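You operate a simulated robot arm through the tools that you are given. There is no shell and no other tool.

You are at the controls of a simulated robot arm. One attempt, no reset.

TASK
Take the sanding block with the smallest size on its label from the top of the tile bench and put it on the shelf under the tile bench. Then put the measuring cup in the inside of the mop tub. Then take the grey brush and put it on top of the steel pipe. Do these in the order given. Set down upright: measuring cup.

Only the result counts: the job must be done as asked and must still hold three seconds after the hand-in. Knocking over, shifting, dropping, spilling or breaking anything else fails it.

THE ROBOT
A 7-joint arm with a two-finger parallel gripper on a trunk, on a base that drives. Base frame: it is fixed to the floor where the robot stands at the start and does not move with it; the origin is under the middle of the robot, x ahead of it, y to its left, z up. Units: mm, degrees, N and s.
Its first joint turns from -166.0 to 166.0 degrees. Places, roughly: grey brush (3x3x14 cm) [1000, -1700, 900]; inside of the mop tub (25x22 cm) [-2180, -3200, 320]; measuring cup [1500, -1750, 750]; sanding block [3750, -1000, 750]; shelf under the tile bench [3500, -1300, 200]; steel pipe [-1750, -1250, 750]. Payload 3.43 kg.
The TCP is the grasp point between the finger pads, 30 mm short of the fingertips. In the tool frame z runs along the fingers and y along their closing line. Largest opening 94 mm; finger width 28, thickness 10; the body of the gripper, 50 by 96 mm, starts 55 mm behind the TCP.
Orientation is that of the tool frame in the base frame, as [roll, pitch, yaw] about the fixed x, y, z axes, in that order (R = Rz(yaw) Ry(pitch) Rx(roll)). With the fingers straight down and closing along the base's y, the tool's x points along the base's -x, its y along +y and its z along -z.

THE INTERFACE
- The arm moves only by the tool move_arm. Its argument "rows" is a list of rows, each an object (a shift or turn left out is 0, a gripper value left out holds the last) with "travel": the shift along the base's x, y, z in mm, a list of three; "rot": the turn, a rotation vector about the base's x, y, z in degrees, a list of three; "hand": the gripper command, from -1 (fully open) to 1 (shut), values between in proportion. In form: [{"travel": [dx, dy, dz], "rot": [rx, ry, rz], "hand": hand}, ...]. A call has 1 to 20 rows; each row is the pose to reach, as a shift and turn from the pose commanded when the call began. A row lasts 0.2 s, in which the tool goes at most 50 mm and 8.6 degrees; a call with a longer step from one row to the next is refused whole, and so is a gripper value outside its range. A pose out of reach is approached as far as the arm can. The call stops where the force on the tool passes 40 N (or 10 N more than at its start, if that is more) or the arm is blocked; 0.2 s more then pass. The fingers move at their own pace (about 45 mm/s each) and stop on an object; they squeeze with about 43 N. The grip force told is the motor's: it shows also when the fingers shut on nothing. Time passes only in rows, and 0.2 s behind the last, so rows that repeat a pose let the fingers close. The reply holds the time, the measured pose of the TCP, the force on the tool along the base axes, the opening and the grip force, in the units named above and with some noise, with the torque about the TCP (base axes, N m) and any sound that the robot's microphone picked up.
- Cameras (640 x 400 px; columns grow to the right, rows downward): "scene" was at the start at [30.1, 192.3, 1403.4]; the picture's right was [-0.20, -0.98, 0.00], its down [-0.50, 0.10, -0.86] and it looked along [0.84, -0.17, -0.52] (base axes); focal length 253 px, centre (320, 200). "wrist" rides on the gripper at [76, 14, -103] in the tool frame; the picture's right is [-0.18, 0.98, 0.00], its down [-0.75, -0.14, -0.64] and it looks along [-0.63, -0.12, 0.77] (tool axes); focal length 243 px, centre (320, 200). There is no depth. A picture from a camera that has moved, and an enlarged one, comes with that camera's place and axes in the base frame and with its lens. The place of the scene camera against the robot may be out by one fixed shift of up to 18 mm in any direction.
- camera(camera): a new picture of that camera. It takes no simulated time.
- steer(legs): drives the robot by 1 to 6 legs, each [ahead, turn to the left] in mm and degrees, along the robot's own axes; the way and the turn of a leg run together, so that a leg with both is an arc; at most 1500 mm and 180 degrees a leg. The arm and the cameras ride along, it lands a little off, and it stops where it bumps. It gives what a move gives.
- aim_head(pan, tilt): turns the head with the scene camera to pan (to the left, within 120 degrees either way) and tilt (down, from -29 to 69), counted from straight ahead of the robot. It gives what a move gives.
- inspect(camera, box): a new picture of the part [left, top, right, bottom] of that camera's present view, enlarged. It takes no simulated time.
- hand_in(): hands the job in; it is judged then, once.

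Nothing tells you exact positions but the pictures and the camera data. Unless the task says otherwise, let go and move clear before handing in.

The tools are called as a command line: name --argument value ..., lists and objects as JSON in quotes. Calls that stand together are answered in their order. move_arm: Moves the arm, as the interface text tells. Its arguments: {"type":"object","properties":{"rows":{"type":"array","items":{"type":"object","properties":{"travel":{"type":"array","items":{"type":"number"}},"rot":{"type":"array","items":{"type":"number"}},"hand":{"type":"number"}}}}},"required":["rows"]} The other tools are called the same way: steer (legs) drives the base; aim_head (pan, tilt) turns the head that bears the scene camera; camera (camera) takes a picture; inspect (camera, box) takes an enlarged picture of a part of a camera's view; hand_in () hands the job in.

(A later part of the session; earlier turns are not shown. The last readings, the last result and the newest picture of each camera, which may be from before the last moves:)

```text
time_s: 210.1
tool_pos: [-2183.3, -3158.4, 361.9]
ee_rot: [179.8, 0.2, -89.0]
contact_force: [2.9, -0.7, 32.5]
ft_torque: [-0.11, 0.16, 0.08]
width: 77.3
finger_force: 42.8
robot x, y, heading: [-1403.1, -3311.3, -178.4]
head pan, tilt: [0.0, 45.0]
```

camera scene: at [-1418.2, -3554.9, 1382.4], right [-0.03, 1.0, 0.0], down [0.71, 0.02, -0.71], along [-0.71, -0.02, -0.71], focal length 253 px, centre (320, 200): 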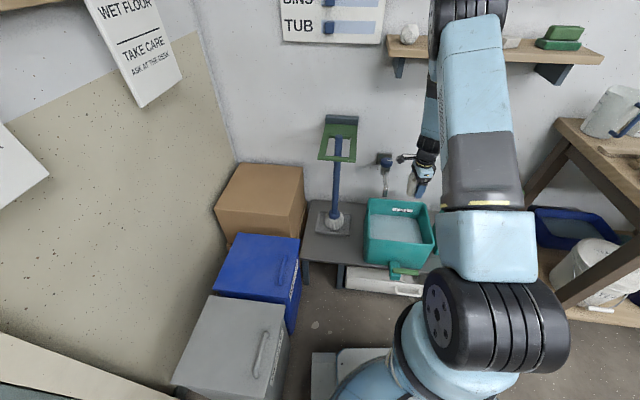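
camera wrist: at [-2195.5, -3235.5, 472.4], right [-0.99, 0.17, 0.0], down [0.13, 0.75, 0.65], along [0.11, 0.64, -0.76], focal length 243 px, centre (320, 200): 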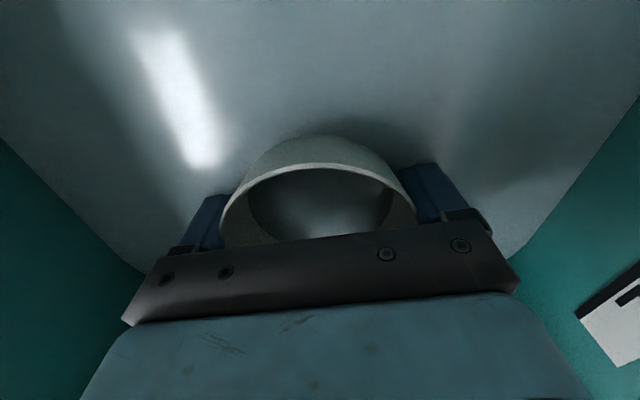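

Contact with the tub floor (32 N). I ease up by 2 mm and open the gripper.

move_arm --rows '[{"travel": [0, 0, 2]}, {"travel": [0, 0, 2]}]'

move_arm --rows '[{"hand": -0.9}, {"hand": -1}, {"hand": -1}]'

camera --camera "wrist"

```text
time_s: 210.7
tool_pos: [-2183.8, -3158.9, 362.1]
ee_rot: [-179.9, 0.3, -89.1]
contact_force: [-3.1, 1.7, 9.5]
ft_torque: [-0.05, 0.28, -0.07]
width: 77.8
finger_force: 43.2
robot x, y, heading: [-1403.9, -3311.2, -178.1]
head pan, tilt: [0.0, 45.0]
```

```text
time_s: 211.5
tool_pos: [-2183.2, -3158.5, 360.3]
ee_rot: [-179.9, 0.4, -89.0]
contact_force: [0.2, 0.1, -0.3]
ft_torque: [0.02, -0.02, -0.01]
width: 94.3
finger_force: 0.1
robot x, y, heading: [-1407.5, -3307.9, -178.2]
head pan, tilt: [0.0, 45.0]
```

```text
taken
camera wrist: at [-2195.6, -3235.1, 462.4], right [-0.99, 0.17, 0.0], down [0.13, 0.75, 0.65], along [0.11, 0.64, -0.76], focal length 243 px, centre (320, 200)
```

wrist: 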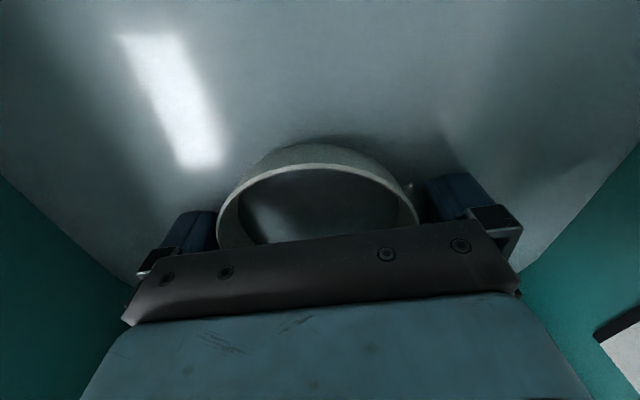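

Released; the cup stands upright in the middle between the fingers. I lift straight up slowly.

move_arm --rows '[{"travel": [0, 0, 10]}, {"travel": [0, 0, 25]}, {"travel": [0, 0, 45]}, {"travel": [0, 0, 70]}, {"travel": [0, 0, 100]}, {"travel": [0, 0, 140]}, {"travel": [0, 0, 180]}, {"travel": [0, 0, 220]}, {"travel": [0, 0, 260]}, {"travel": [20, 0, 300]}]'

camera --camera "wrist"

inspect --camera "scene" --box '[340, 120, 500, 280]'

```text
time_s: 213.7
tool_pos: [-2163.1, -3158.0, 660.3]
ee_rot: [-179.9, 0.2, -88.9]
contact_force: [0.6, -1.5, -0.7]
ft_torque: [-0.03, -0.04, 0.03]
width: 94.2
finger_force: 0.1
robot x, y, heading: [-1407.5, -3307.6, -178.2]
head pan, tilt: [0.0, 45.0]
```

```text
taken
camera wrist: at [-2176.4, -3235.1, 762.0], right [-0.99, 0.17, 0.0], down [0.13, 0.75, 0.65], along [0.11, 0.64, -0.76], focal length 243 px, centre (320, 200)
```

wrist: 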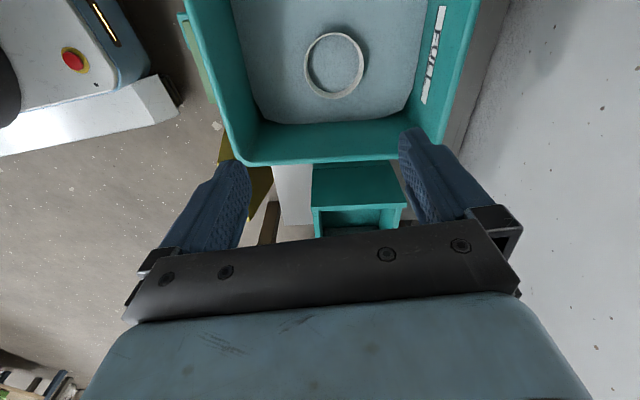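

```text
2.50 times, centred on (420, 200) of scene
camera zoom: at [-1418.8, -3554.9, 1382.4], right [-0.03, 1.0, 0.0], down [0.71, 0.02, -0.71], along [-0.71, -0.02, -0.71], focal length 632 px, centre (70, 200)
```

zoom: 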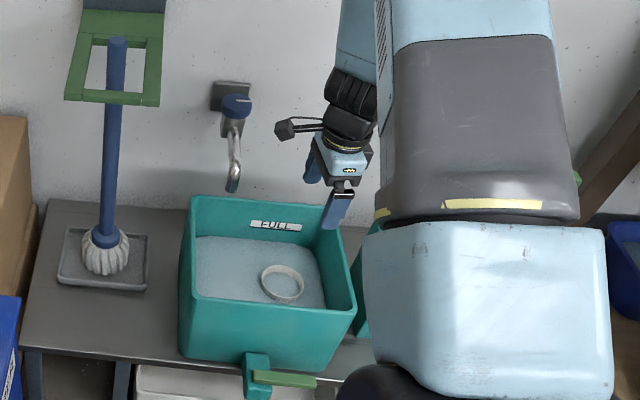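

The cup stands upright in the tub. Now I raise the arm to travel height and look toward the steel pipe by the sink counter.

move_arm --rows '[{"travel": [40, 0, 30]}, {"travel": [80, 0, 60]}, {"travel": [115, -5, 95]}, {"travel": [145, -10, 135]}, {"travel": [170, -20, 178]}, {"travel": [180, -30, 222]}, {"travel": [185, -40, 266]}, {"travel": [185, -50, 310]}, {"travel": [185, -60, 354]}, {"travel": [185, -70, 398]}, {"travel": [185, -80, 440]}]'

aim_head --pan -80 --tilt 25

camera --camera "scene"

```text
refused: row 4 steps farther than a row can; nothing moved
```

```text
time_s: 215.3
tool_pos: [-2164.1, -3159.1, 660.6]
ee_rot: [-179.9, 0.4, -89.0]
contact_force: [-0.8, -0.3, -0.6]
ft_torque: [0.01, 0.01, 0.02]
width: 94.1
finger_force: 0.0
robot x, y, heading: [-1402.8, -3310.1, -178.4]
head pan, tilt: [-80.0, 25.0]
```

```text
taken
camera scene: at [-1355.5, -3462.4, 1413.0], right [0.98, 0.2, 0.0], down [0.09, -0.41, -0.91], along [-0.18, 0.89, -0.42], focal length 253 px, centre (320, 200)
```

scene: 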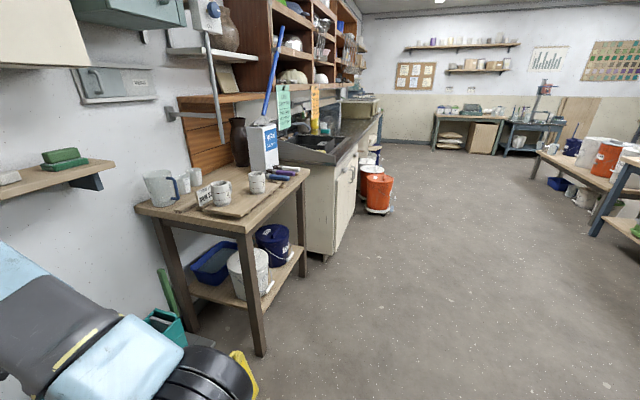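

inspect --camera "scene" --box '[230, 90, 410, 202]'

inspect --camera "scene" --box '[100, 20, 320, 160]'

move_arm --rows '[{"travel": [35, 0, 30]}, {"travel": [70, 0, 60]}, {"travel": [100, -5, 95]}, {"travel": [125, -10, 135]}, {"travel": [145, -15, 175]}, {"travel": [160, -25, 215]}, {"travel": [170, -35, 258]}, {"travel": [175, -45, 302]}, {"travel": [180, -55, 346]}, {"travel": [180, -65, 390]}, {"travel": [180, -75, 432]}]'

```text
3.56 times, centred on (320, 146) of scene
camera zoom: at [-1355.5, -3462.4, 1413.0], right [0.98, 0.2, 0.0], down [0.09, -0.41, -0.91], along [-0.18, 0.89, -0.42], focal length 899 px, centre (320, 392)
```

zoom: 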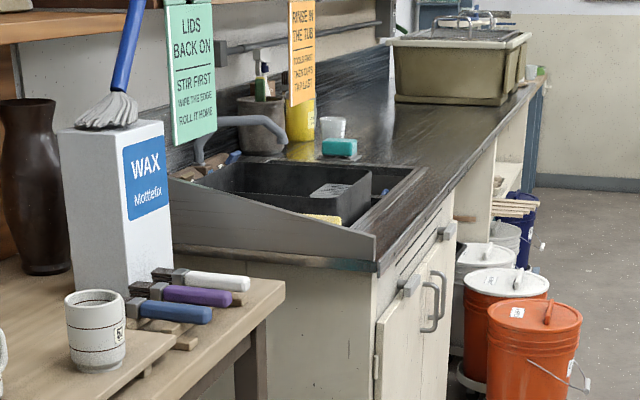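

```text
2.86 times, centred on (210, 90) of scene
camera zoom: at [-1355.5, -3462.4, 1413.0], right [0.98, 0.2, 0.0], down [0.09, -0.41, -0.91], along [-0.18, 0.89, -0.42], focal length 723 px, centre (634, 514)
```

zoom: 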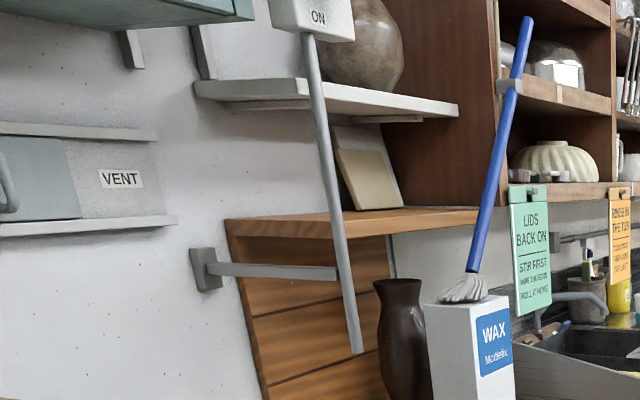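

```text
time_s: 217.7
tool_pos: [-1981.4, -3235.1, 1094.6]
ee_rot: [-179.9, 0.3, -89.0]
contact_force: [0.1, -0.4, -0.5]
ft_torque: [0.0, -0.05, 0.02]
width: 93.9
finger_force: 0.0
robot x, y, heading: [-1401.4, -3307.4, -178.5]
head pan, tilt: [-80.0, 25.0]
```

I see no obvious pipe yet near the sink from here; I'll view the counter from the open floor on the way to the brush.

steer --legs '[[0, -58]]'

steer --legs '[[0, -57]]'

steer --legs '[[1400, 0]]'

aim_head --pan 75 --tilt 25

camera --camera "scene"

```text
time_s: 220.8
tool_pos: [-1677.9, -2796.7, 1095.5]
ee_rot: [-179.9, 0.3, -143.7]
contact_force: [-1.0, -0.2, -0.4]
ft_torque: [0.05, -0.02, -0.01]
width: 94.3
finger_force: 0.1
robot x, y, heading: [-1450.1, -3344.3, 125.2]
head pan, tilt: [-80.0, 25.0]
stopped in leg 1: the robot was blocked; the commanded pose is now the measured one
```

```text
time_s: 222.5
tool_pos: [-1490.2, -2777.9, 1099.3]
ee_rot: [179.7, 0.1, -160.7]
contact_force: [-0.3, -0.3, 1.0]
ft_torque: [0.0, -0.09, -0.02]
width: 94.0
finger_force: 0.1
robot x, y, heading: [-1418.5, -3360.7, 119.9]
head pan, tilt: [-80.0, 25.0]
stopped in leg 1: the robot was blocked; the commanded pose is now the measured one
```

```text
time_s: 224.7
tool_pos: [-1584.0, -2611.4, 1099.6]
ee_rot: [179.5, 0.2, -160.9]
contact_force: [0.2, -1.3, 0.4]
ft_torque: [0.0, 0.04, -0.01]
width: 93.9
finger_force: 0.2
robot x, y, heading: [-1516.3, -3195.6, 119.5]
head pan, tilt: [-80.0, 25.0]
stopped in leg 1: the robot was blocked; the commanded pose is now the measured one
```

```text
time_s: 227.1
tool_pos: [-1584.7, -2610.0, 1099.1]
ee_rot: [179.7, 0.2, -160.8]
contact_force: [-0.6, 0.0, 0.0]
ft_torque: [-0.01, -0.04, 0.02]
width: 94.2
finger_force: 0.0
robot x, y, heading: [-1515.4, -3192.5, 119.7]
head pan, tilt: [75.0, 25.0]
```

```text
taken
camera scene: at [-1776.3, -3393.2, 1413.0], right [-0.25, 0.97, 0.0], down [0.41, 0.11, -0.91], along [-0.88, -0.23, -0.42], focal length 253 px, centre (320, 200)
```

scene: 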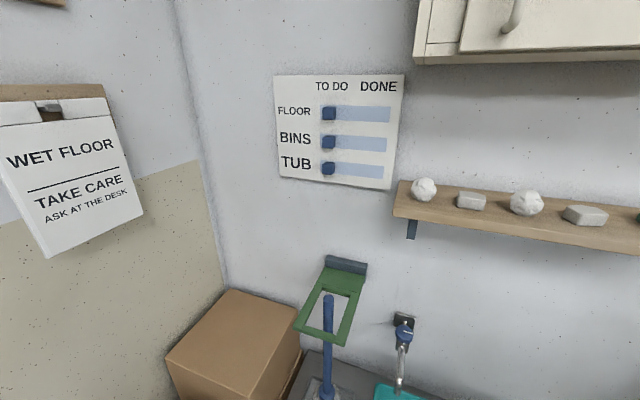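

The base met something twice: likely a bin behind and the yellow sign in front. I look at what it touched before moving on.

aim_head --pan 20 --tilt 60

camera --camera "scene"

aim_head --pan 110 --tilt 60

camera --camera "scene"

aim_head --pan -30 --tilt 45

camera --camera "scene"

```text
time_s: 228.3
tool_pos: [-1585.3, -2609.6, 1099.2]
ee_rot: [179.7, 0.3, -160.9]
contact_force: [0.6, -0.6, 0.4]
ft_torque: [0.01, 0.01, -0.01]
width: 94.2
finger_force: 0.0
robot x, y, heading: [-1520.0, -3193.7, 119.6]
head pan, tilt: [20.0, 60.0]
```

```text
taken
camera scene: at [-1738.1, -3326.8, 1362.9], right [0.65, 0.76, 0.0], down [0.66, -0.56, -0.5], along [-0.38, 0.32, -0.87], focal length 253 px, centre (320, 200)
```

scene: 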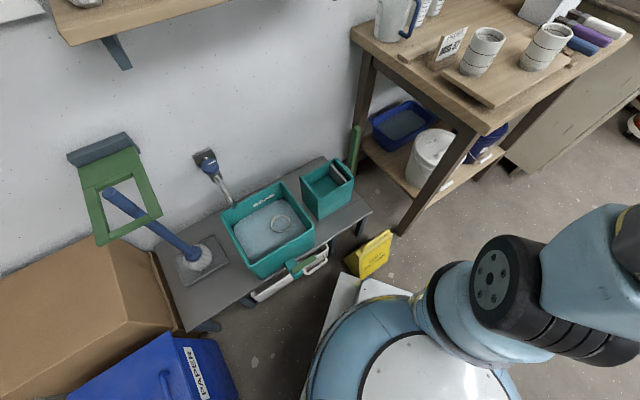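

```text
time_s: 230.0
tool_pos: [-1585.1, -2609.8, 1099.8]
ee_rot: [179.6, 0.3, -160.9]
contact_force: [0.8, -0.6, -0.4]
ft_torque: [0.03, 0.0, -0.01]
width: 94.0
finger_force: 0.1
robot x, y, heading: [-1517.6, -3195.9, 119.6]
head pan, tilt: [110.0, 60.0]
```

```text
taken
camera scene: at [-1730.3, -3420.7, 1362.9], right [-0.76, 0.65, 0.0], down [0.56, 0.66, -0.5], along [-0.32, -0.38, -0.87], focal length 253 px, centre (320, 200)
```

scene: 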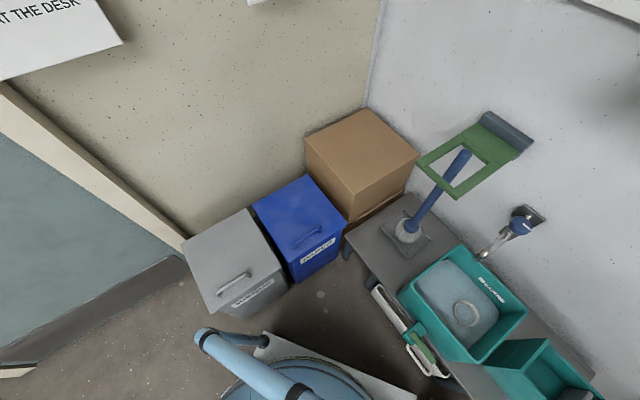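

```text
time_s: 232.2
tool_pos: [-1584.4, -2610.1, 1100.7]
ee_rot: [179.6, 0.2, -160.8]
contact_force: [0.1, 0.4, 0.1]
ft_torque: [0.02, -0.02, 0.0]
width: 94.1
finger_force: 0.0
robot x, y, heading: [-1515.9, -3193.5, 119.6]
head pan, tilt: [-30.0, 45.0]
```

```text
taken
camera scene: at [-1686.8, -3288.6, 1382.4], right [1.0, 0.0, 0.0], down [0.0, -0.71, -0.71], along [0.0, 0.71, -0.71], focal length 253 px, centre (320, 200)
```

scene: 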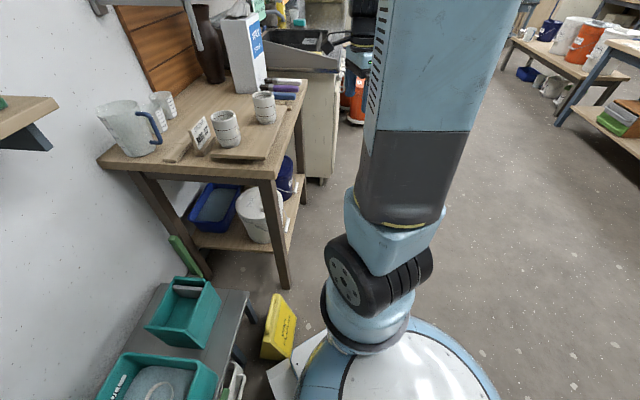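

The base's front-left corner touches the yellow sign, which still stands; bins and tubs also stand in place. I back off a little and turn right in small steps between the two.

steer --legs '[[-110, 0]]'

steer --legs '[[0, -12]]'

aim_head --pan 0 --tilt 60

camera --camera "scene"

aim_head --pan 120 --tilt 62

camera --camera "scene"

```text
time_s: 233.4
tool_pos: [-1531.0, -2704.0, 1099.4]
ee_rot: [179.6, 0.2, -160.8]
contact_force: [0.4, 0.1, 0.4]
ft_torque: [0.03, 0.01, 0.02]
width: 94.0
finger_force: 0.1
robot x, y, heading: [-1462.3, -3284.0, 119.5]
head pan, tilt: [-30.0, 45.0]
```

```text
time_s: 234.7
tool_pos: [-1409.1, -2698.5, 1099.9]
ee_rot: [179.7, 0.3, -172.7]
contact_force: [-0.4, -0.5, 0.1]
ft_torque: [-0.02, -0.01, 0.03]
width: 94.1
finger_force: 0.1
robot x, y, heading: [-1474.0, -3290.7, 107.4]
head pan, tilt: [-30.0, 45.0]
```

```text
time_s: 235.6
tool_pos: [-1409.2, -2699.2, 1100.4]
ee_rot: [179.6, 0.2, -172.7]
contact_force: [-0.8, -0.6, -0.6]
ft_torque: [-0.05, -0.01, -0.02]
width: 93.9
finger_force: 0.0
robot x, y, heading: [-1474.4, -3291.2, 107.4]
head pan, tilt: [0.0, 60.0]
```

```text
taken
camera scene: at [-1698.6, -3360.2, 1362.9], right [0.95, 0.3, 0.0], down [0.26, -0.83, -0.5], along [-0.15, 0.48, -0.87], focal length 253 px, centre (320, 200)
```

scene: 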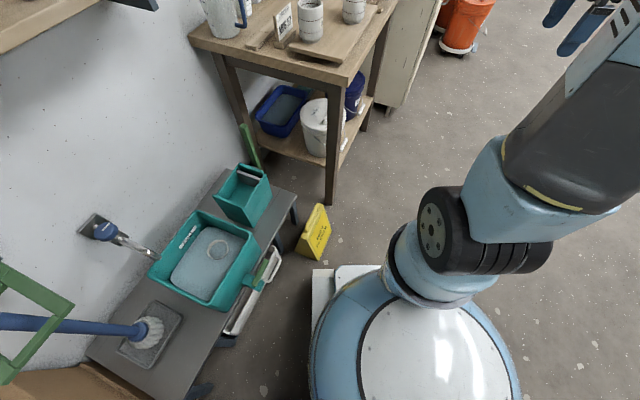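

```text
time_s: 237.6
tool_pos: [-1410.5, -2699.7, 1102.0]
ee_rot: [179.7, 0.2, -172.7]
contact_force: [-0.2, 0.0, 0.0]
ft_torque: [0.0, 0.0, -0.01]
width: 94.3
finger_force: 0.2
robot x, y, heading: [-1473.3, -3288.7, 107.5]
head pan, tilt: [120.0, 62.0]
```

```text
taken
camera scene: at [-1722.2, -3471.2, 1360.6], right [-0.74, 0.68, 0.0], down [0.6, 0.65, -0.47], along [-0.32, -0.35, -0.88], focal length 253 px, centre (320, 200)
```

scene: 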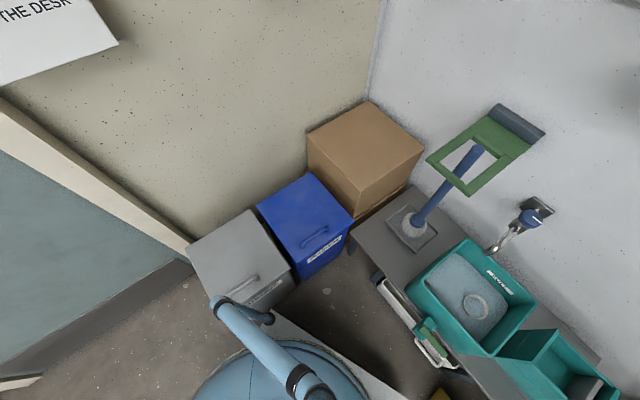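

Clear on both sides now. I continue the right turn in small steps.

steer --legs '[[0, -15]]'

steer --legs '[[0, -20]]'

steer --legs '[[0, -15]]'

aim_head --pan 40 --tilt 45

camera --camera "scene"

```text
time_s: 239.0
tool_pos: [-1261.3, -2731.5, 1101.1]
ee_rot: [179.7, 0.2, 172.6]
contact_force: [0.3, 0.7, 1.0]
ft_torque: [0.0, -0.01, 0.02]
width: 94.1
finger_force: 0.0
robot x, y, heading: [-1491.3, -3286.2, 92.3]
head pan, tilt: [120.0, 62.0]
```

```text
time_s: 240.6
tool_pos: [-1086.6, -2848.3, 1102.0]
ee_rot: [179.7, 0.2, 152.4]
contact_force: [-0.1, -0.1, 0.0]
ft_torque: [-0.01, 0.01, -0.01]
width: 93.9
finger_force: 0.0
robot x, y, heading: [-1512.5, -3284.1, 72.6]
head pan, tilt: [120.0, 62.0]
```

```text
time_s: 242.0
tool_pos: [-988.9, -2978.3, 1101.3]
ee_rot: [179.7, 0.2, 137.2]
contact_force: [0.0, -0.2, 0.3]
ft_torque: [-0.01, 0.0, 0.01]
width: 93.9
finger_force: 0.0
robot x, y, heading: [-1526.2, -3278.0, 57.4]
head pan, tilt: [120.0, 62.0]
```

```text
time_s: 243.5
tool_pos: [-989.6, -2978.4, 1101.5]
ee_rot: [179.7, 0.3, 137.1]
contact_force: [0.4, 0.7, -0.5]
ft_torque: [-0.03, -0.03, -0.01]
width: 94.2
finger_force: 0.1
robot x, y, heading: [-1529.2, -3273.6, 57.3]
head pan, tilt: [40.0, 45.0]
```

```text
taken
camera scene: at [-1766.2, -3128.1, 1382.4], right [0.99, 0.13, 0.0], down [0.09, -0.7, -0.71], along [-0.09, 0.7, -0.71], focal length 253 px, centre (320, 200)
```

scene: 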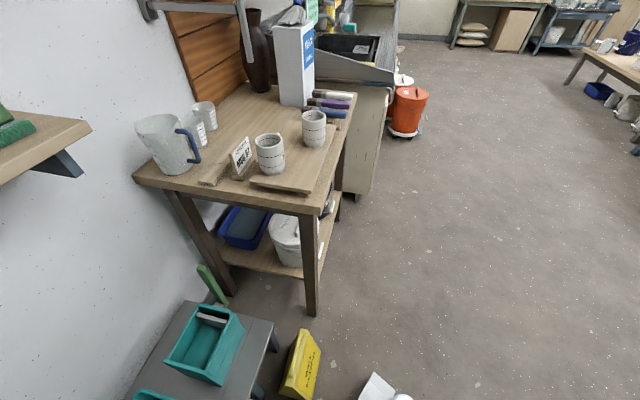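

The way is free now. I drive out to the open floor and look at the sink counter for the pipe.

steer --legs '[[1400, 0]]'

aim_head --pan 90 --tilt 25

camera --camera "scene"

inspect --camera "scene" --box '[180, 60, 460, 235]'

```text
time_s: 250.6
tool_pos: [-230.7, -1804.9, 1102.0]
ee_rot: [179.7, 0.2, 136.8]
contact_force: [-0.4, 0.0, -0.4]
ft_torque: [0.0, 0.0, 0.02]
width: 93.9
finger_force: 0.1
robot x, y, heading: [-773.1, -2099.4, 57.1]
head pan, tilt: [40.0, 45.0]
```

```text
time_s: 251.8
tool_pos: [-231.0, -1804.5, 1103.3]
ee_rot: [179.7, 0.1, 136.8]
contact_force: [-1.1, -0.3, 0.9]
ft_torque: [0.05, 0.01, 0.0]
width: 93.8
finger_force: 0.0
robot x, y, heading: [-772.1, -2100.0, 57.2]
head pan, tilt: [90.0, 25.0]
```

```text
taken
camera scene: at [-1075.5, -1980.9, 1413.0], right [0.54, 0.84, 0.0], down [0.35, -0.23, -0.91], along [-0.76, 0.49, -0.42], focal length 253 px, centre (320, 200)
```

scene: 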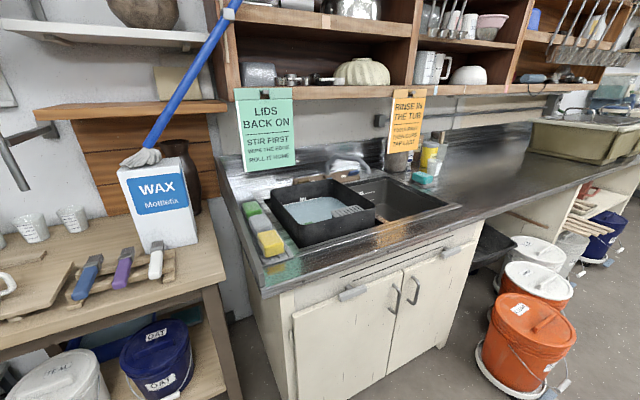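

```text
2.29 times, centred on (320, 148) of scene
camera zoom: at [-1075.5, -1980.9, 1413.0], right [0.54, 0.84, 0.0], down [0.35, -0.23, -0.91], along [-0.76, 0.49, -0.42], focal length 578 px, centre (320, 320)
```

zoom: 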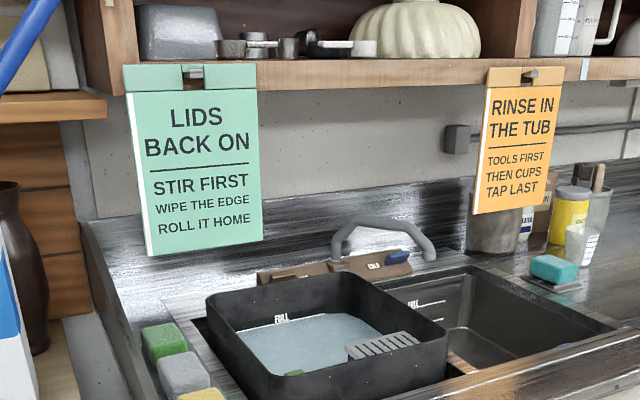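

I don't yet see an obvious steel pipe. I zoom on the counter front and the spaces under it.

inspect --camera "scene" --box '[260, 180, 500, 330]'

inspect --camera "scene" --box '[440, 80, 640, 205]'

inspect --camera "scene" --box '[0, 180, 240, 400]'

```text
2.67 times, centred on (380, 255) of scene
camera zoom: at [-1075.5, -1980.9, 1413.0], right [0.54, 0.84, 0.0], down [0.35, -0.23, -0.91], along [-0.76, 0.49, -0.42], focal length 674 px, centre (160, 53)
```

zoom: 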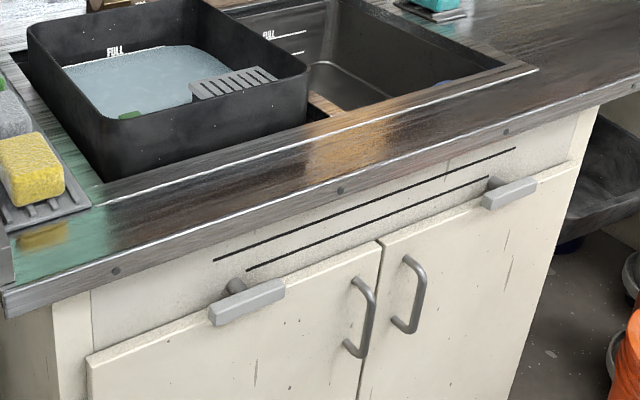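

```text
3.20 times, centred on (540, 142) of scene
camera zoom: at [-1075.5, -1980.9, 1413.0], right [0.54, 0.84, 0.0], down [0.35, -0.23, -0.91], along [-0.76, 0.49, -0.42], focal length 809 px, centre (-384, 384)
```

zoom: 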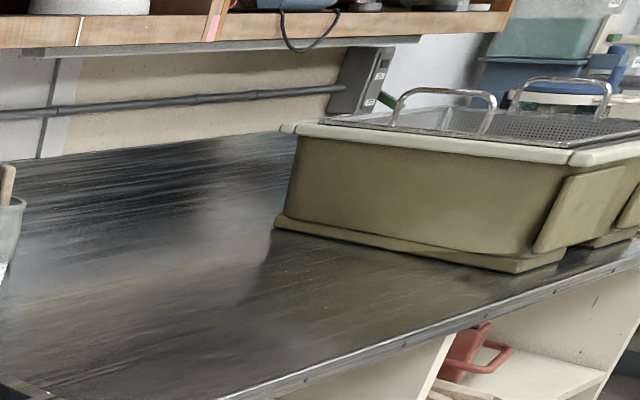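

```text
1.82 times, centred on (120, 290) of scene
camera zoom: at [-1075.5, -1980.9, 1413.0], right [0.54, 0.84, 0.0], down [0.35, -0.23, -0.91], along [-0.76, 0.49, -0.42], focal length 460 px, centre (684, 36)
```

zoom: 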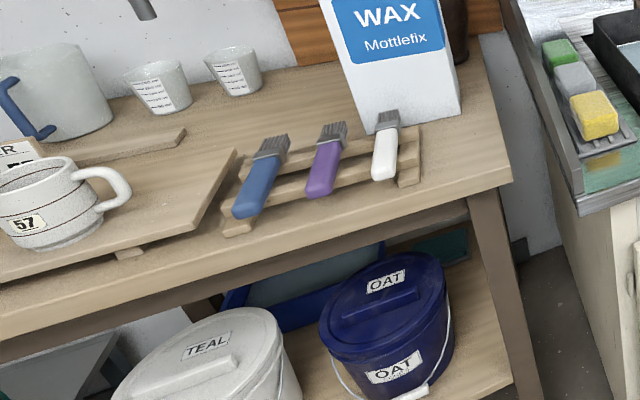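

No clear pipe yet. I'll drive up to look straight at the sink counter from the front.

steer --legs '[[0, 33], [800, 0]]'

aim_head --pan 90 --tilt 35

camera --camera "scene"

inspect --camera "scene" --box '[160, 80, 480, 280]'

```text
time_s: 257.9
tool_pos: [-490.1, -752.8, 1102.7]
ee_rot: [179.6, 0.2, 170.5]
contact_force: [-0.8, -0.4, -0.7]
ft_torque: [0.01, -0.02, -0.01]
width: 94.0
finger_force: 0.0
robot x, y, heading: [-773.2, -1295.0, 90.5]
head pan, tilt: [90.0, 25.0]
```

```text
time_s: 258.6
tool_pos: [-491.5, -752.0, 1102.6]
ee_rot: [179.7, 0.2, 170.5]
contact_force: [-0.2, -0.2, -0.3]
ft_torque: [0.02, 0.02, 0.01]
width: 93.9
finger_force: 0.0
robot x, y, heading: [-774.9, -1294.8, 90.4]
head pan, tilt: [90.0, 35.0]
```

```text
taken
camera scene: at [-1095.2, -1369.2, 1397.3], right [-0.01, 1.0, 0.0], down [0.57, 0.01, -0.82], along [-0.82, -0.01, -0.57], focal length 253 px, centre (320, 200)
```

scene: 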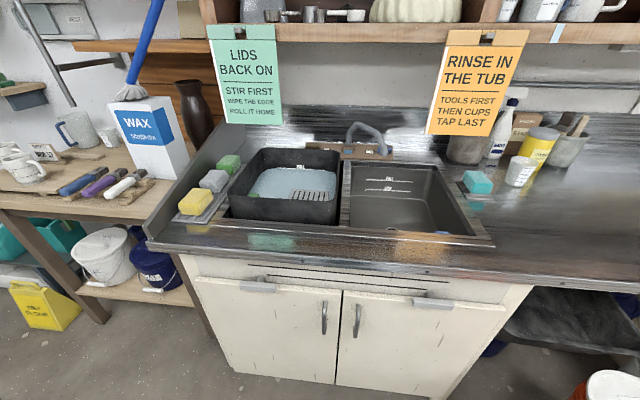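

```text
2.00 times, centred on (320, 180) of scene
camera zoom: at [-1095.2, -1369.2, 1397.3], right [-0.01, 1.0, 0.0], down [0.57, 0.01, -0.82], along [-0.82, -0.01, -0.57], focal length 506 px, centre (320, 240)
```

zoom: 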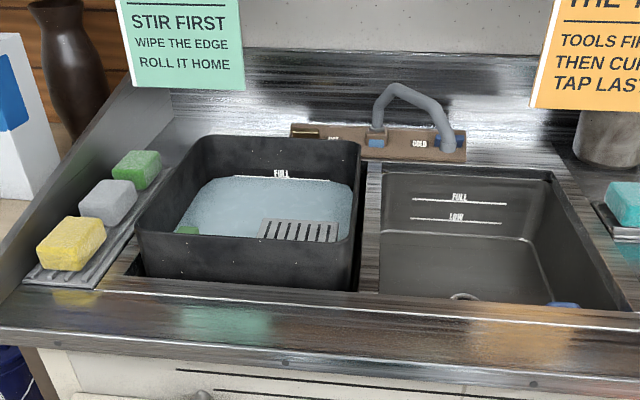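

inspect --camera "scene" --box '[290, 190, 450, 290]'

inspect --camera "scene" --box '[430, 100, 640, 231]'

inspect --camera "scene" --box '[0, 0, 210, 131]'

aim_head --pan 65 --tilt 35

camera --camera "scene"

```text
4.00 times, centred on (370, 240) of scene
camera zoom: at [-1095.2, -1369.2, 1397.3], right [-0.01, 1.0, 0.0], down [0.57, 0.01, -0.82], along [-0.82, -0.01, -0.57], focal length 1012 px, centre (120, 40)
```

zoom: 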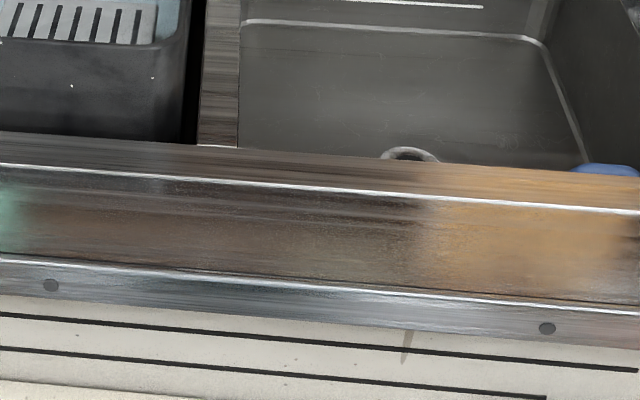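

```text
3.05 times, centred on (535, 166) of scene
camera zoom: at [-1095.2, -1369.2, 1397.3], right [-0.01, 1.0, 0.0], down [0.57, 0.01, -0.82], along [-0.82, -0.01, -0.57], focal length 771 px, centre (-335, 305)
```

zoom: 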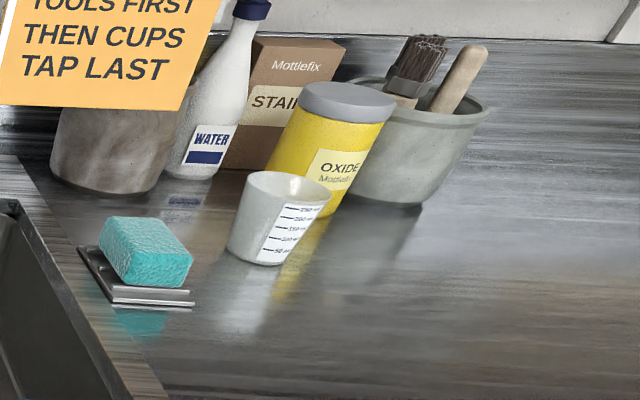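

```text
3.05 times, centred on (105, 66) of scene
camera zoom: at [-1095.2, -1369.2, 1397.3], right [-0.01, 1.0, 0.0], down [0.57, 0.01, -0.82], along [-0.82, -0.01, -0.57], focal length 771 px, centre (975, 610)
```

zoom: 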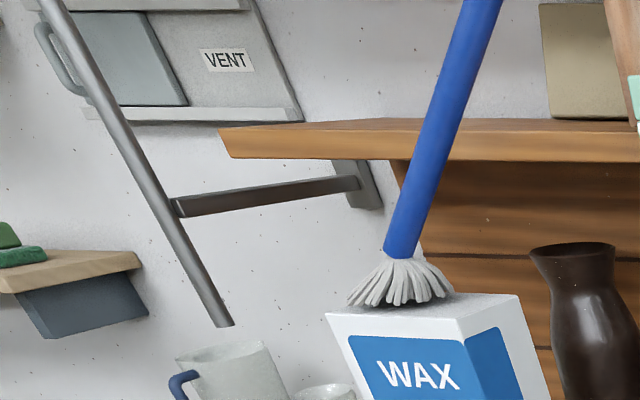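

```text
time_s: 259.5
tool_pos: [-490.5, -751.8, 1101.8]
ee_rot: [179.5, 0.2, 170.4]
contact_force: [0.7, 0.1, -0.1]
ft_torque: [0.01, 0.0, 0.03]
width: 93.9
finger_force: 0.0
robot x, y, heading: [-776.3, -1297.7, 90.3]
head pan, tilt: [65.0, 35.0]
```

```text
taken
camera scene: at [-1087.3, -1331.9, 1397.2], right [0.41, 0.91, 0.0], down [0.52, -0.24, -0.82], along [-0.75, 0.34, -0.57], focal length 253 px, centre (320, 200)
```

scene: 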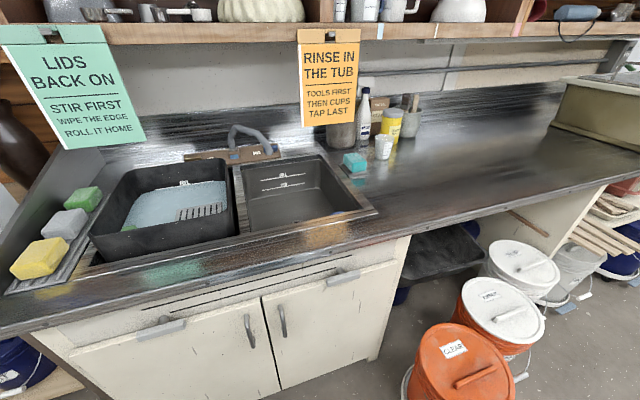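

inspect --camera "scene" --box '[380, 170, 640, 332]'

inspect --camera "scene" --box '[60, 130, 380, 330]'

aim_head --pan 115 --tilt 30

camera --camera "scene"

```text
2.46 times, centred on (510, 251) of scene
camera zoom: at [-1087.3, -1331.9, 1397.2], right [0.41, 0.91, 0.0], down [0.52, -0.24, -0.82], along [-0.75, 0.34, -0.57], focal length 623 px, centre (-148, 74)
```

zoom: 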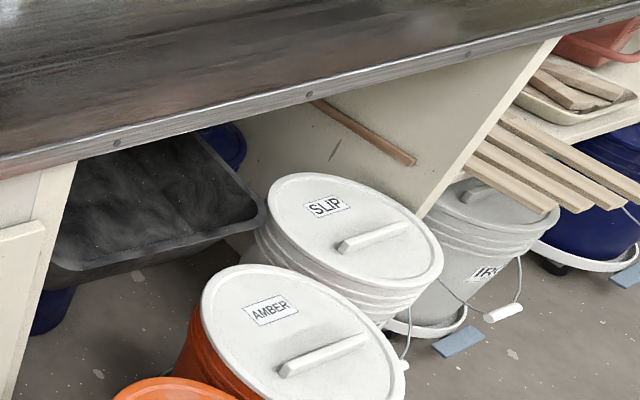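

```text
2.00 times, centred on (220, 230) of scene
camera zoom: at [-1087.3, -1331.9, 1397.2], right [0.41, 0.91, 0.0], down [0.52, -0.24, -0.82], along [-0.75, 0.34, -0.57], focal length 506 px, centre (520, 140)
```

zoom: 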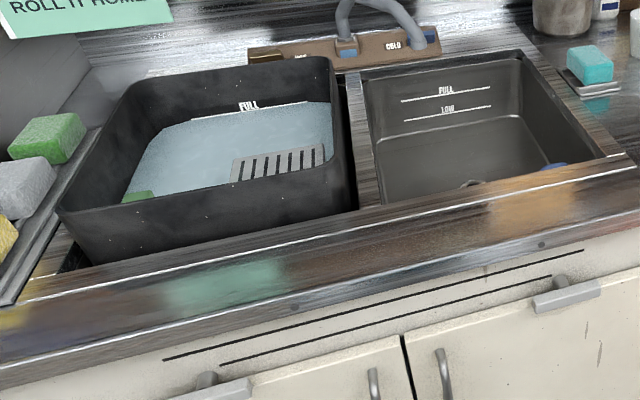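

```text
time_s: 260.7
tool_pos: [-490.7, -752.8, 1103.9]
ee_rot: [179.6, 0.1, 170.4]
contact_force: [-0.6, -0.7, -0.5]
ft_torque: [0.0, -0.01, 0.02]
width: 93.9
finger_force: 0.1
robot x, y, heading: [-773.5, -1297.9, 90.6]
head pan, tilt: [115.0, 30.0]
```

```text
taken
camera scene: at [-1088.8, -1407.3, 1405.0], right [-0.43, 0.9, 0.0], down [0.45, 0.21, -0.87], along [-0.78, -0.37, -0.5], focal length 253 px, centre (320, 200)
```

scene: 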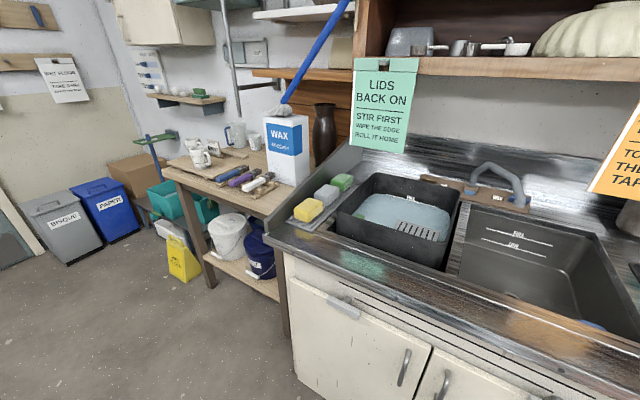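

I cannot make out the pipe from here. I'll turn to the counter and use the wrist camera over the sink to see hidden spots.

steer --legs '[[0, 45]]'

steer --legs '[[0, 44]]'

aim_head --pan 0 --tilt 35

camera --camera "scene"

camera --camera "wrist"

```text
time_s: 263.7
tool_pos: [-965.3, -712.5, 1104.1]
ee_rot: [179.5, 0.2, -144.1]
contact_force: [0.8, 1.3, -0.1]
ft_torque: [-0.05, 0.04, 0.03]
width: 94.2
finger_force: 0.0
robot x, y, heading: [-743.5, -1264.0, 136.5]
head pan, tilt: [115.0, 30.0]
stopped in leg 1: the robot was blocked; the commanded pose is now the measured one
```

```text
time_s: 266.5
tool_pos: [-1283.5, -1017.7, 1104.7]
ee_rot: [179.6, 0.3, -100.4]
contact_force: [-0.5, 0.2, 0.4]
ft_torque: [-0.04, 0.0, 0.01]
width: 94.0
finger_force: 0.0
robot x, y, heading: [-744.7, -1215.7, 179.0]
head pan, tilt: [115.0, 30.0]
stopped in leg 1: the robot was blocked; the commanded pose is now the measured one
```

```text
time_s: 268.5
tool_pos: [-1282.3, -1018.3, 1105.6]
ee_rot: [179.5, 0.2, -100.4]
contact_force: [-0.9, -1.0, -0.1]
ft_torque: [0.01, 0.03, 0.01]
width: 93.9
finger_force: 0.0
robot x, y, heading: [-742.8, -1214.8, 178.9]
head pan, tilt: [0.0, 35.0]
```

```text
taken
camera scene: at [-772.0, -1458.2, 1397.2], right [0.02, 1.0, 0.0], down [0.57, -0.01, -0.82], along [-0.82, 0.02, -0.57], focal length 253 px, centre (320, 200)
```

scene: 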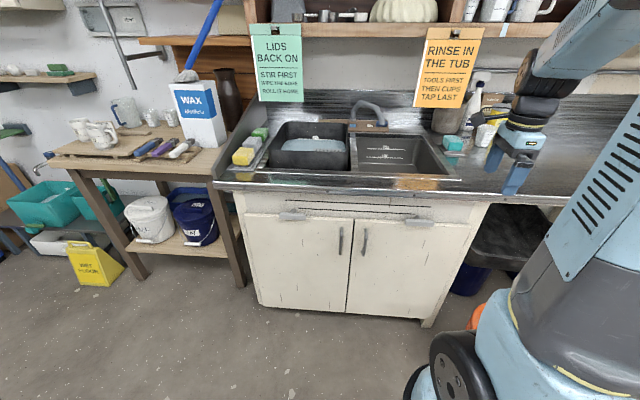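

```text
taken
camera wrist: at [-1310.3, -1091.3, 1206.9], right [-0.93, 0.36, 0.01], down [0.28, 0.71, 0.64], along [0.23, 0.6, -0.77], focal length 243 px, centre (320, 200)
```

wrist: 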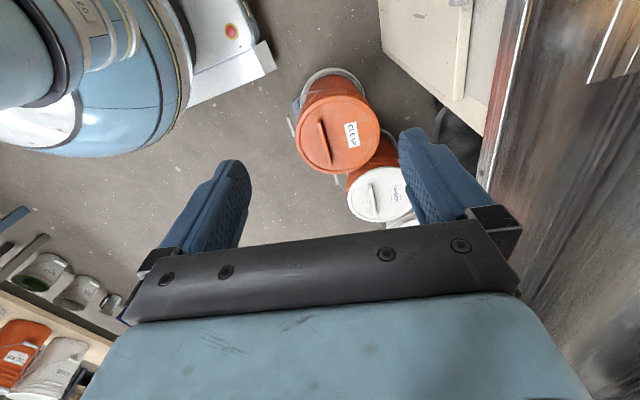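

Those stops were spurious (open floor). Now I extend the hand over the counter front to look into the sink from above.

move_arm --rows '[{"travel": [-30, -30, 10]}, {"travel": [-60, -60, 20]}, {"travel": [-95, -90, 30]}, {"travel": [-130, -120, 40]}, {"travel": [-165, -150, 50]}, {"travel": [-200, -180, 60]}, {"travel": [-235, -210, 70]}, {"travel": [-270, -240, 80]}, {"travel": [-305, -265, 90]}, {"travel": [-340, -290, 100]}, {"travel": [-375, -310, 100]}, {"travel": [-400, -330, 100]}]'

camera --camera "wrist"

camera --camera "scene"

```text
time_s: 271.1
tool_pos: [-1683.9, -1347.2, 1204.6]
ee_rot: [179.5, 0.2, -100.6]
contact_force: [0.6, 0.0, 0.8]
ft_torque: [-0.06, 0.03, -0.01]
width: 94.0
finger_force: 0.0
robot x, y, heading: [-738.3, -1213.1, 178.9]
head pan, tilt: [0.0, 35.0]
```

```text
taken
camera wrist: at [-1710.4, -1419.1, 1306.6], right [-0.93, 0.36, 0.01], down [0.28, 0.71, 0.64], along [0.22, 0.6, -0.77], focal length 243 px, centre (320, 200)
```

wrist: 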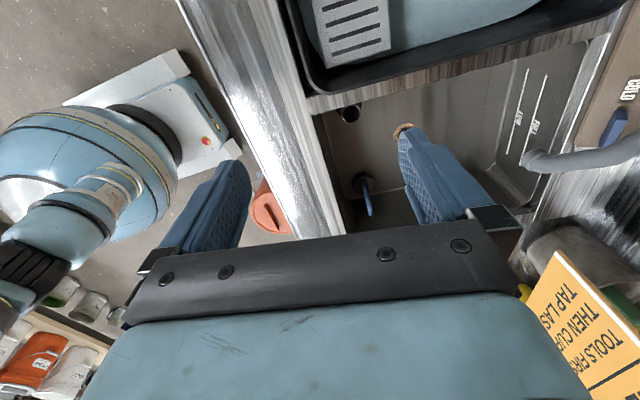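

```text
taken
camera scene: at [-772.1, -1458.0, 1397.2], right [0.02, 1.0, 0.0], down [0.57, -0.01, -0.82], along [-0.82, 0.02, -0.57], focal length 253 px, centre (320, 200)
```

scene: 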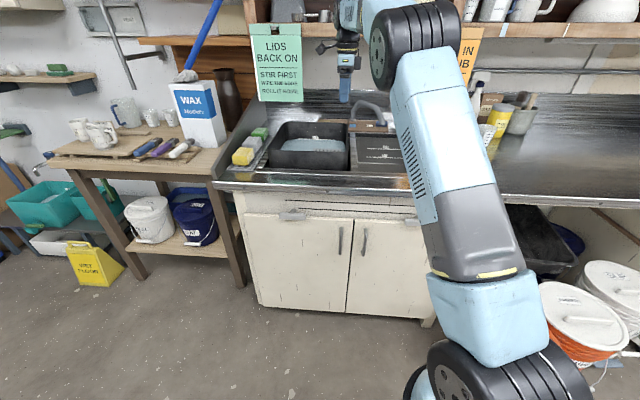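

inspect --camera "wrist" --box '[300, 60, 460, 220]'

inspect --camera "wrist" --box '[180, 0, 420, 150]'

```text
2.50 times, centred on (380, 140) of wrist
camera zoom: at [-1710.4, -1419.1, 1306.6], right [-0.93, 0.36, 0.01], down [0.28, 0.71, 0.64], along [0.22, 0.6, -0.77], focal length 606 px, centre (170, 350)
```

zoom: 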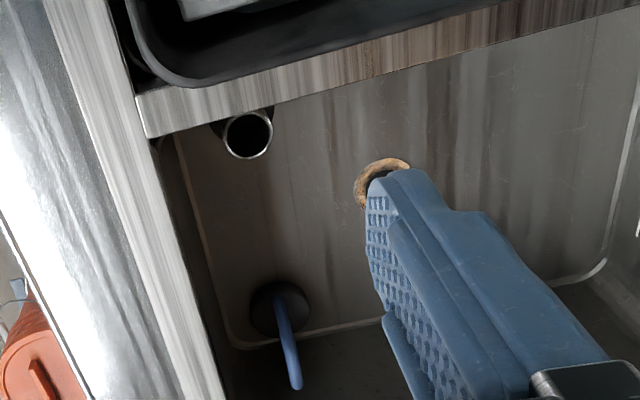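

```text
2.67 times, centred on (300, 75) of wrist
camera zoom: at [-1710.4, -1419.1, 1306.6], right [-0.93, 0.36, 0.01], down [0.28, 0.71, 0.64], along [0.22, 0.6, -0.77], focal length 647 px, centre (373, 533)
```

zoom: 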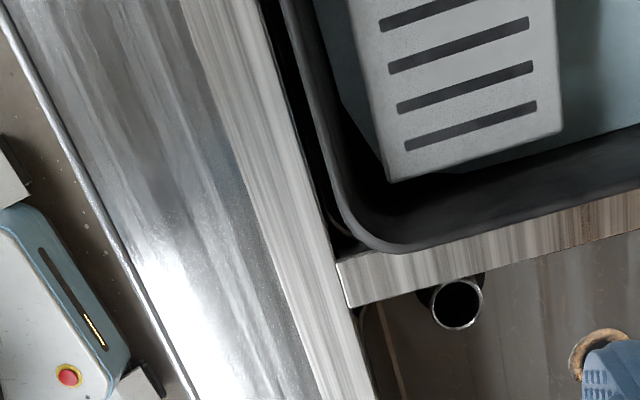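

There it is: an upright steel standpipe with an open end in the front corner of the right-hand sink basin, about (-1712, -1199). I take more wrist views to fix its height.

move_arm --rows '[{"travel": [0, -40, -30]}, {"travel": [0, -80, -60]}, {"travel": [0, -110, -80]}, {"travel": [0, -110, -80]}]'

inspect --camera "wrist" --box '[260, 60, 420, 160]'

camera --camera "wrist"

```text
time_s: 272.1
tool_pos: [-1683.5, -1459.0, 1124.8]
ee_rot: [179.6, 0.2, -100.5]
contact_force: [0.2, 0.2, 0.7]
ft_torque: [-0.02, -0.05, -0.02]
width: 93.8
finger_force: 0.1
robot x, y, heading: [-739.4, -1213.7, 179.0]
head pan, tilt: [0.0, 35.0]
```

```text
4.00 times, centred on (340, 110) of wrist
camera zoom: at [-1711.0, -1531.5, 1226.1], right [-0.93, 0.36, 0.01], down [0.28, 0.71, 0.64], along [0.23, 0.6, -0.77], focal length 970 px, centre (240, 560)
```

zoom: 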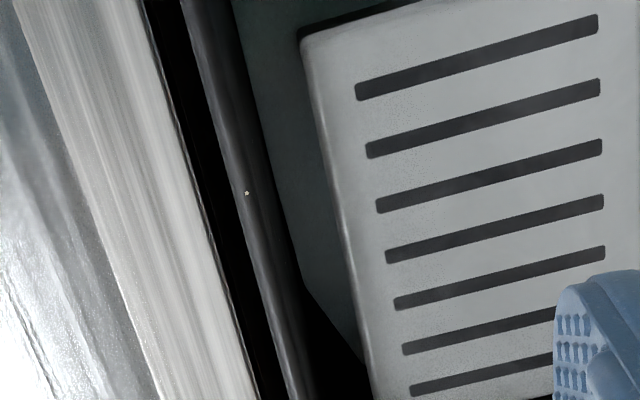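

```text
taken
camera wrist: at [-1711.0, -1531.5, 1226.1], right [-0.93, 0.36, 0.01], down [0.28, 0.71, 0.64], along [0.23, 0.6, -0.77], focal length 243 px, centre (320, 200)
```

wrist: 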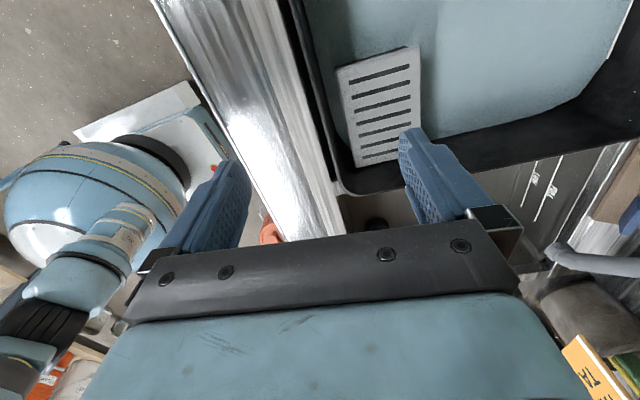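

move_arm --rows '[{"travel": [0, 45, 10]}, {"travel": [0, 90, 20]}, {"travel": [0, 135, 25]}, {"travel": [0, 180, 25]}, {"travel": [0, 209, 25]}, {"travel": [0, 209, 25]}]'

camera --camera "wrist"

inspect --camera "wrist" --box '[260, 10, 420, 110]'

```text
time_s: 273.5
tool_pos: [-1685.0, -1247.6, 1148.7]
ee_rot: [179.7, 0.2, -100.4]
contact_force: [0.1, 0.3, -0.2]
ft_torque: [0.0, 0.01, -0.04]
width: 94.4
finger_force: 0.0
robot x, y, heading: [-740.8, -1216.2, 179.0]
head pan, tilt: [0.0, 35.0]
```

```text
taken
camera wrist: at [-1711.8, -1320.6, 1249.9], right [-0.93, 0.36, 0.01], down [0.28, 0.71, 0.64], along [0.23, 0.6, -0.77], focal length 243 px, centre (320, 200)
```

wrist: 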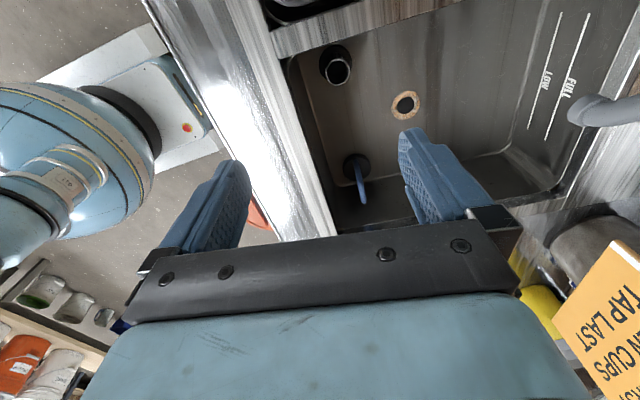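

```text
4.00 times, centred on (340, 60) of wrist
camera zoom: at [-1711.8, -1320.6, 1249.9], right [-0.93, 0.36, 0.01], down [0.28, 0.71, 0.64], along [0.23, 0.6, -0.77], focal length 970 px, centre (240, 760)
```

zoom: 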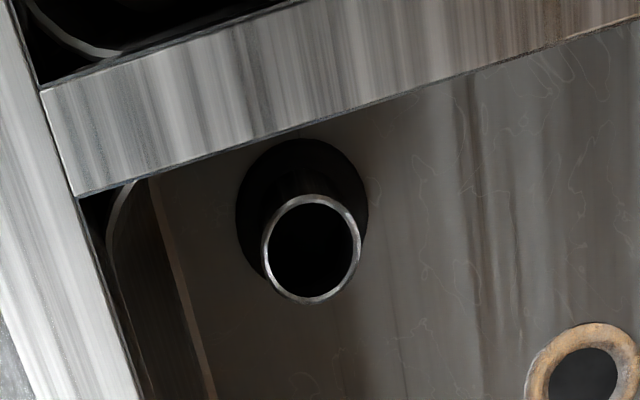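

Triangulated: the pipe's open top is about (-1707, -1217, 795), 42 mm across, while the sink rim is at z about 900. I take one more, closer view to make these firm.

move_arm --rows '[{"travel": [0, 0, -40]}, {"travel": [0, 0, -80]}, {"travel": [0, 0, -110]}, {"travel": [0, 0, -110]}]'

camera --camera "wrist"

inspect --camera "wrist" --box '[240, 10, 432, 130]'

```text
time_s: 274.5
tool_pos: [-1684.0, -1248.1, 1038.9]
ee_rot: [179.5, 0.2, -100.4]
contact_force: [0.1, -0.3, -0.4]
ft_torque: [0.01, -0.01, 0.04]
width: 94.0
finger_force: 0.1
robot x, y, heading: [-747.3, -1213.8, 179.1]
head pan, tilt: [0.0, 35.0]
```

```text
taken
camera wrist: at [-1710.8, -1321.0, 1140.3], right [-0.93, 0.36, 0.01], down [0.28, 0.71, 0.64], along [0.23, 0.6, -0.77], focal length 243 px, centre (320, 200)
```

wrist: 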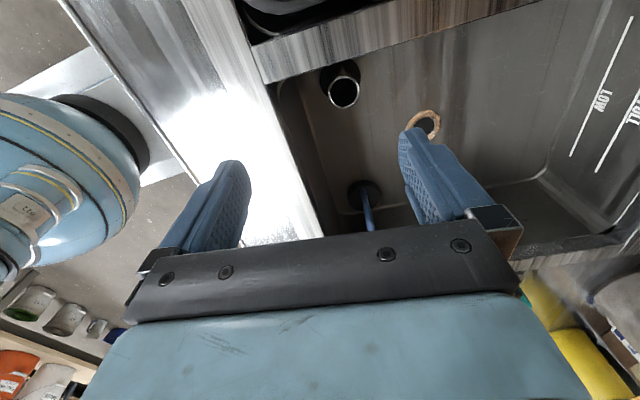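

```text
3.33 times, centred on (336, 70) of wrist
camera zoom: at [-1710.8, -1321.0, 1140.3], right [-0.93, 0.36, 0.01], down [0.28, 0.71, 0.64], along [0.23, 0.6, -0.77], focal length 809 px, centre (267, 633)
```

zoom: 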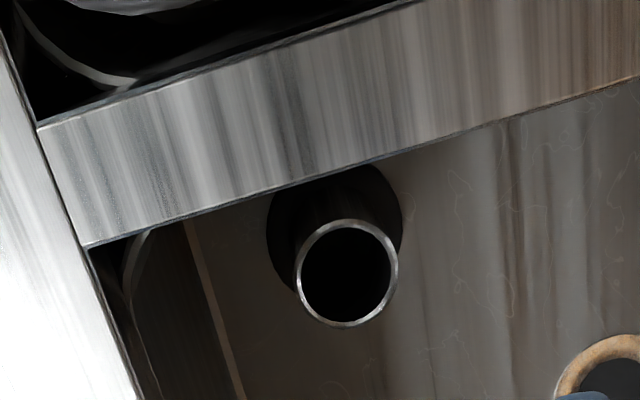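

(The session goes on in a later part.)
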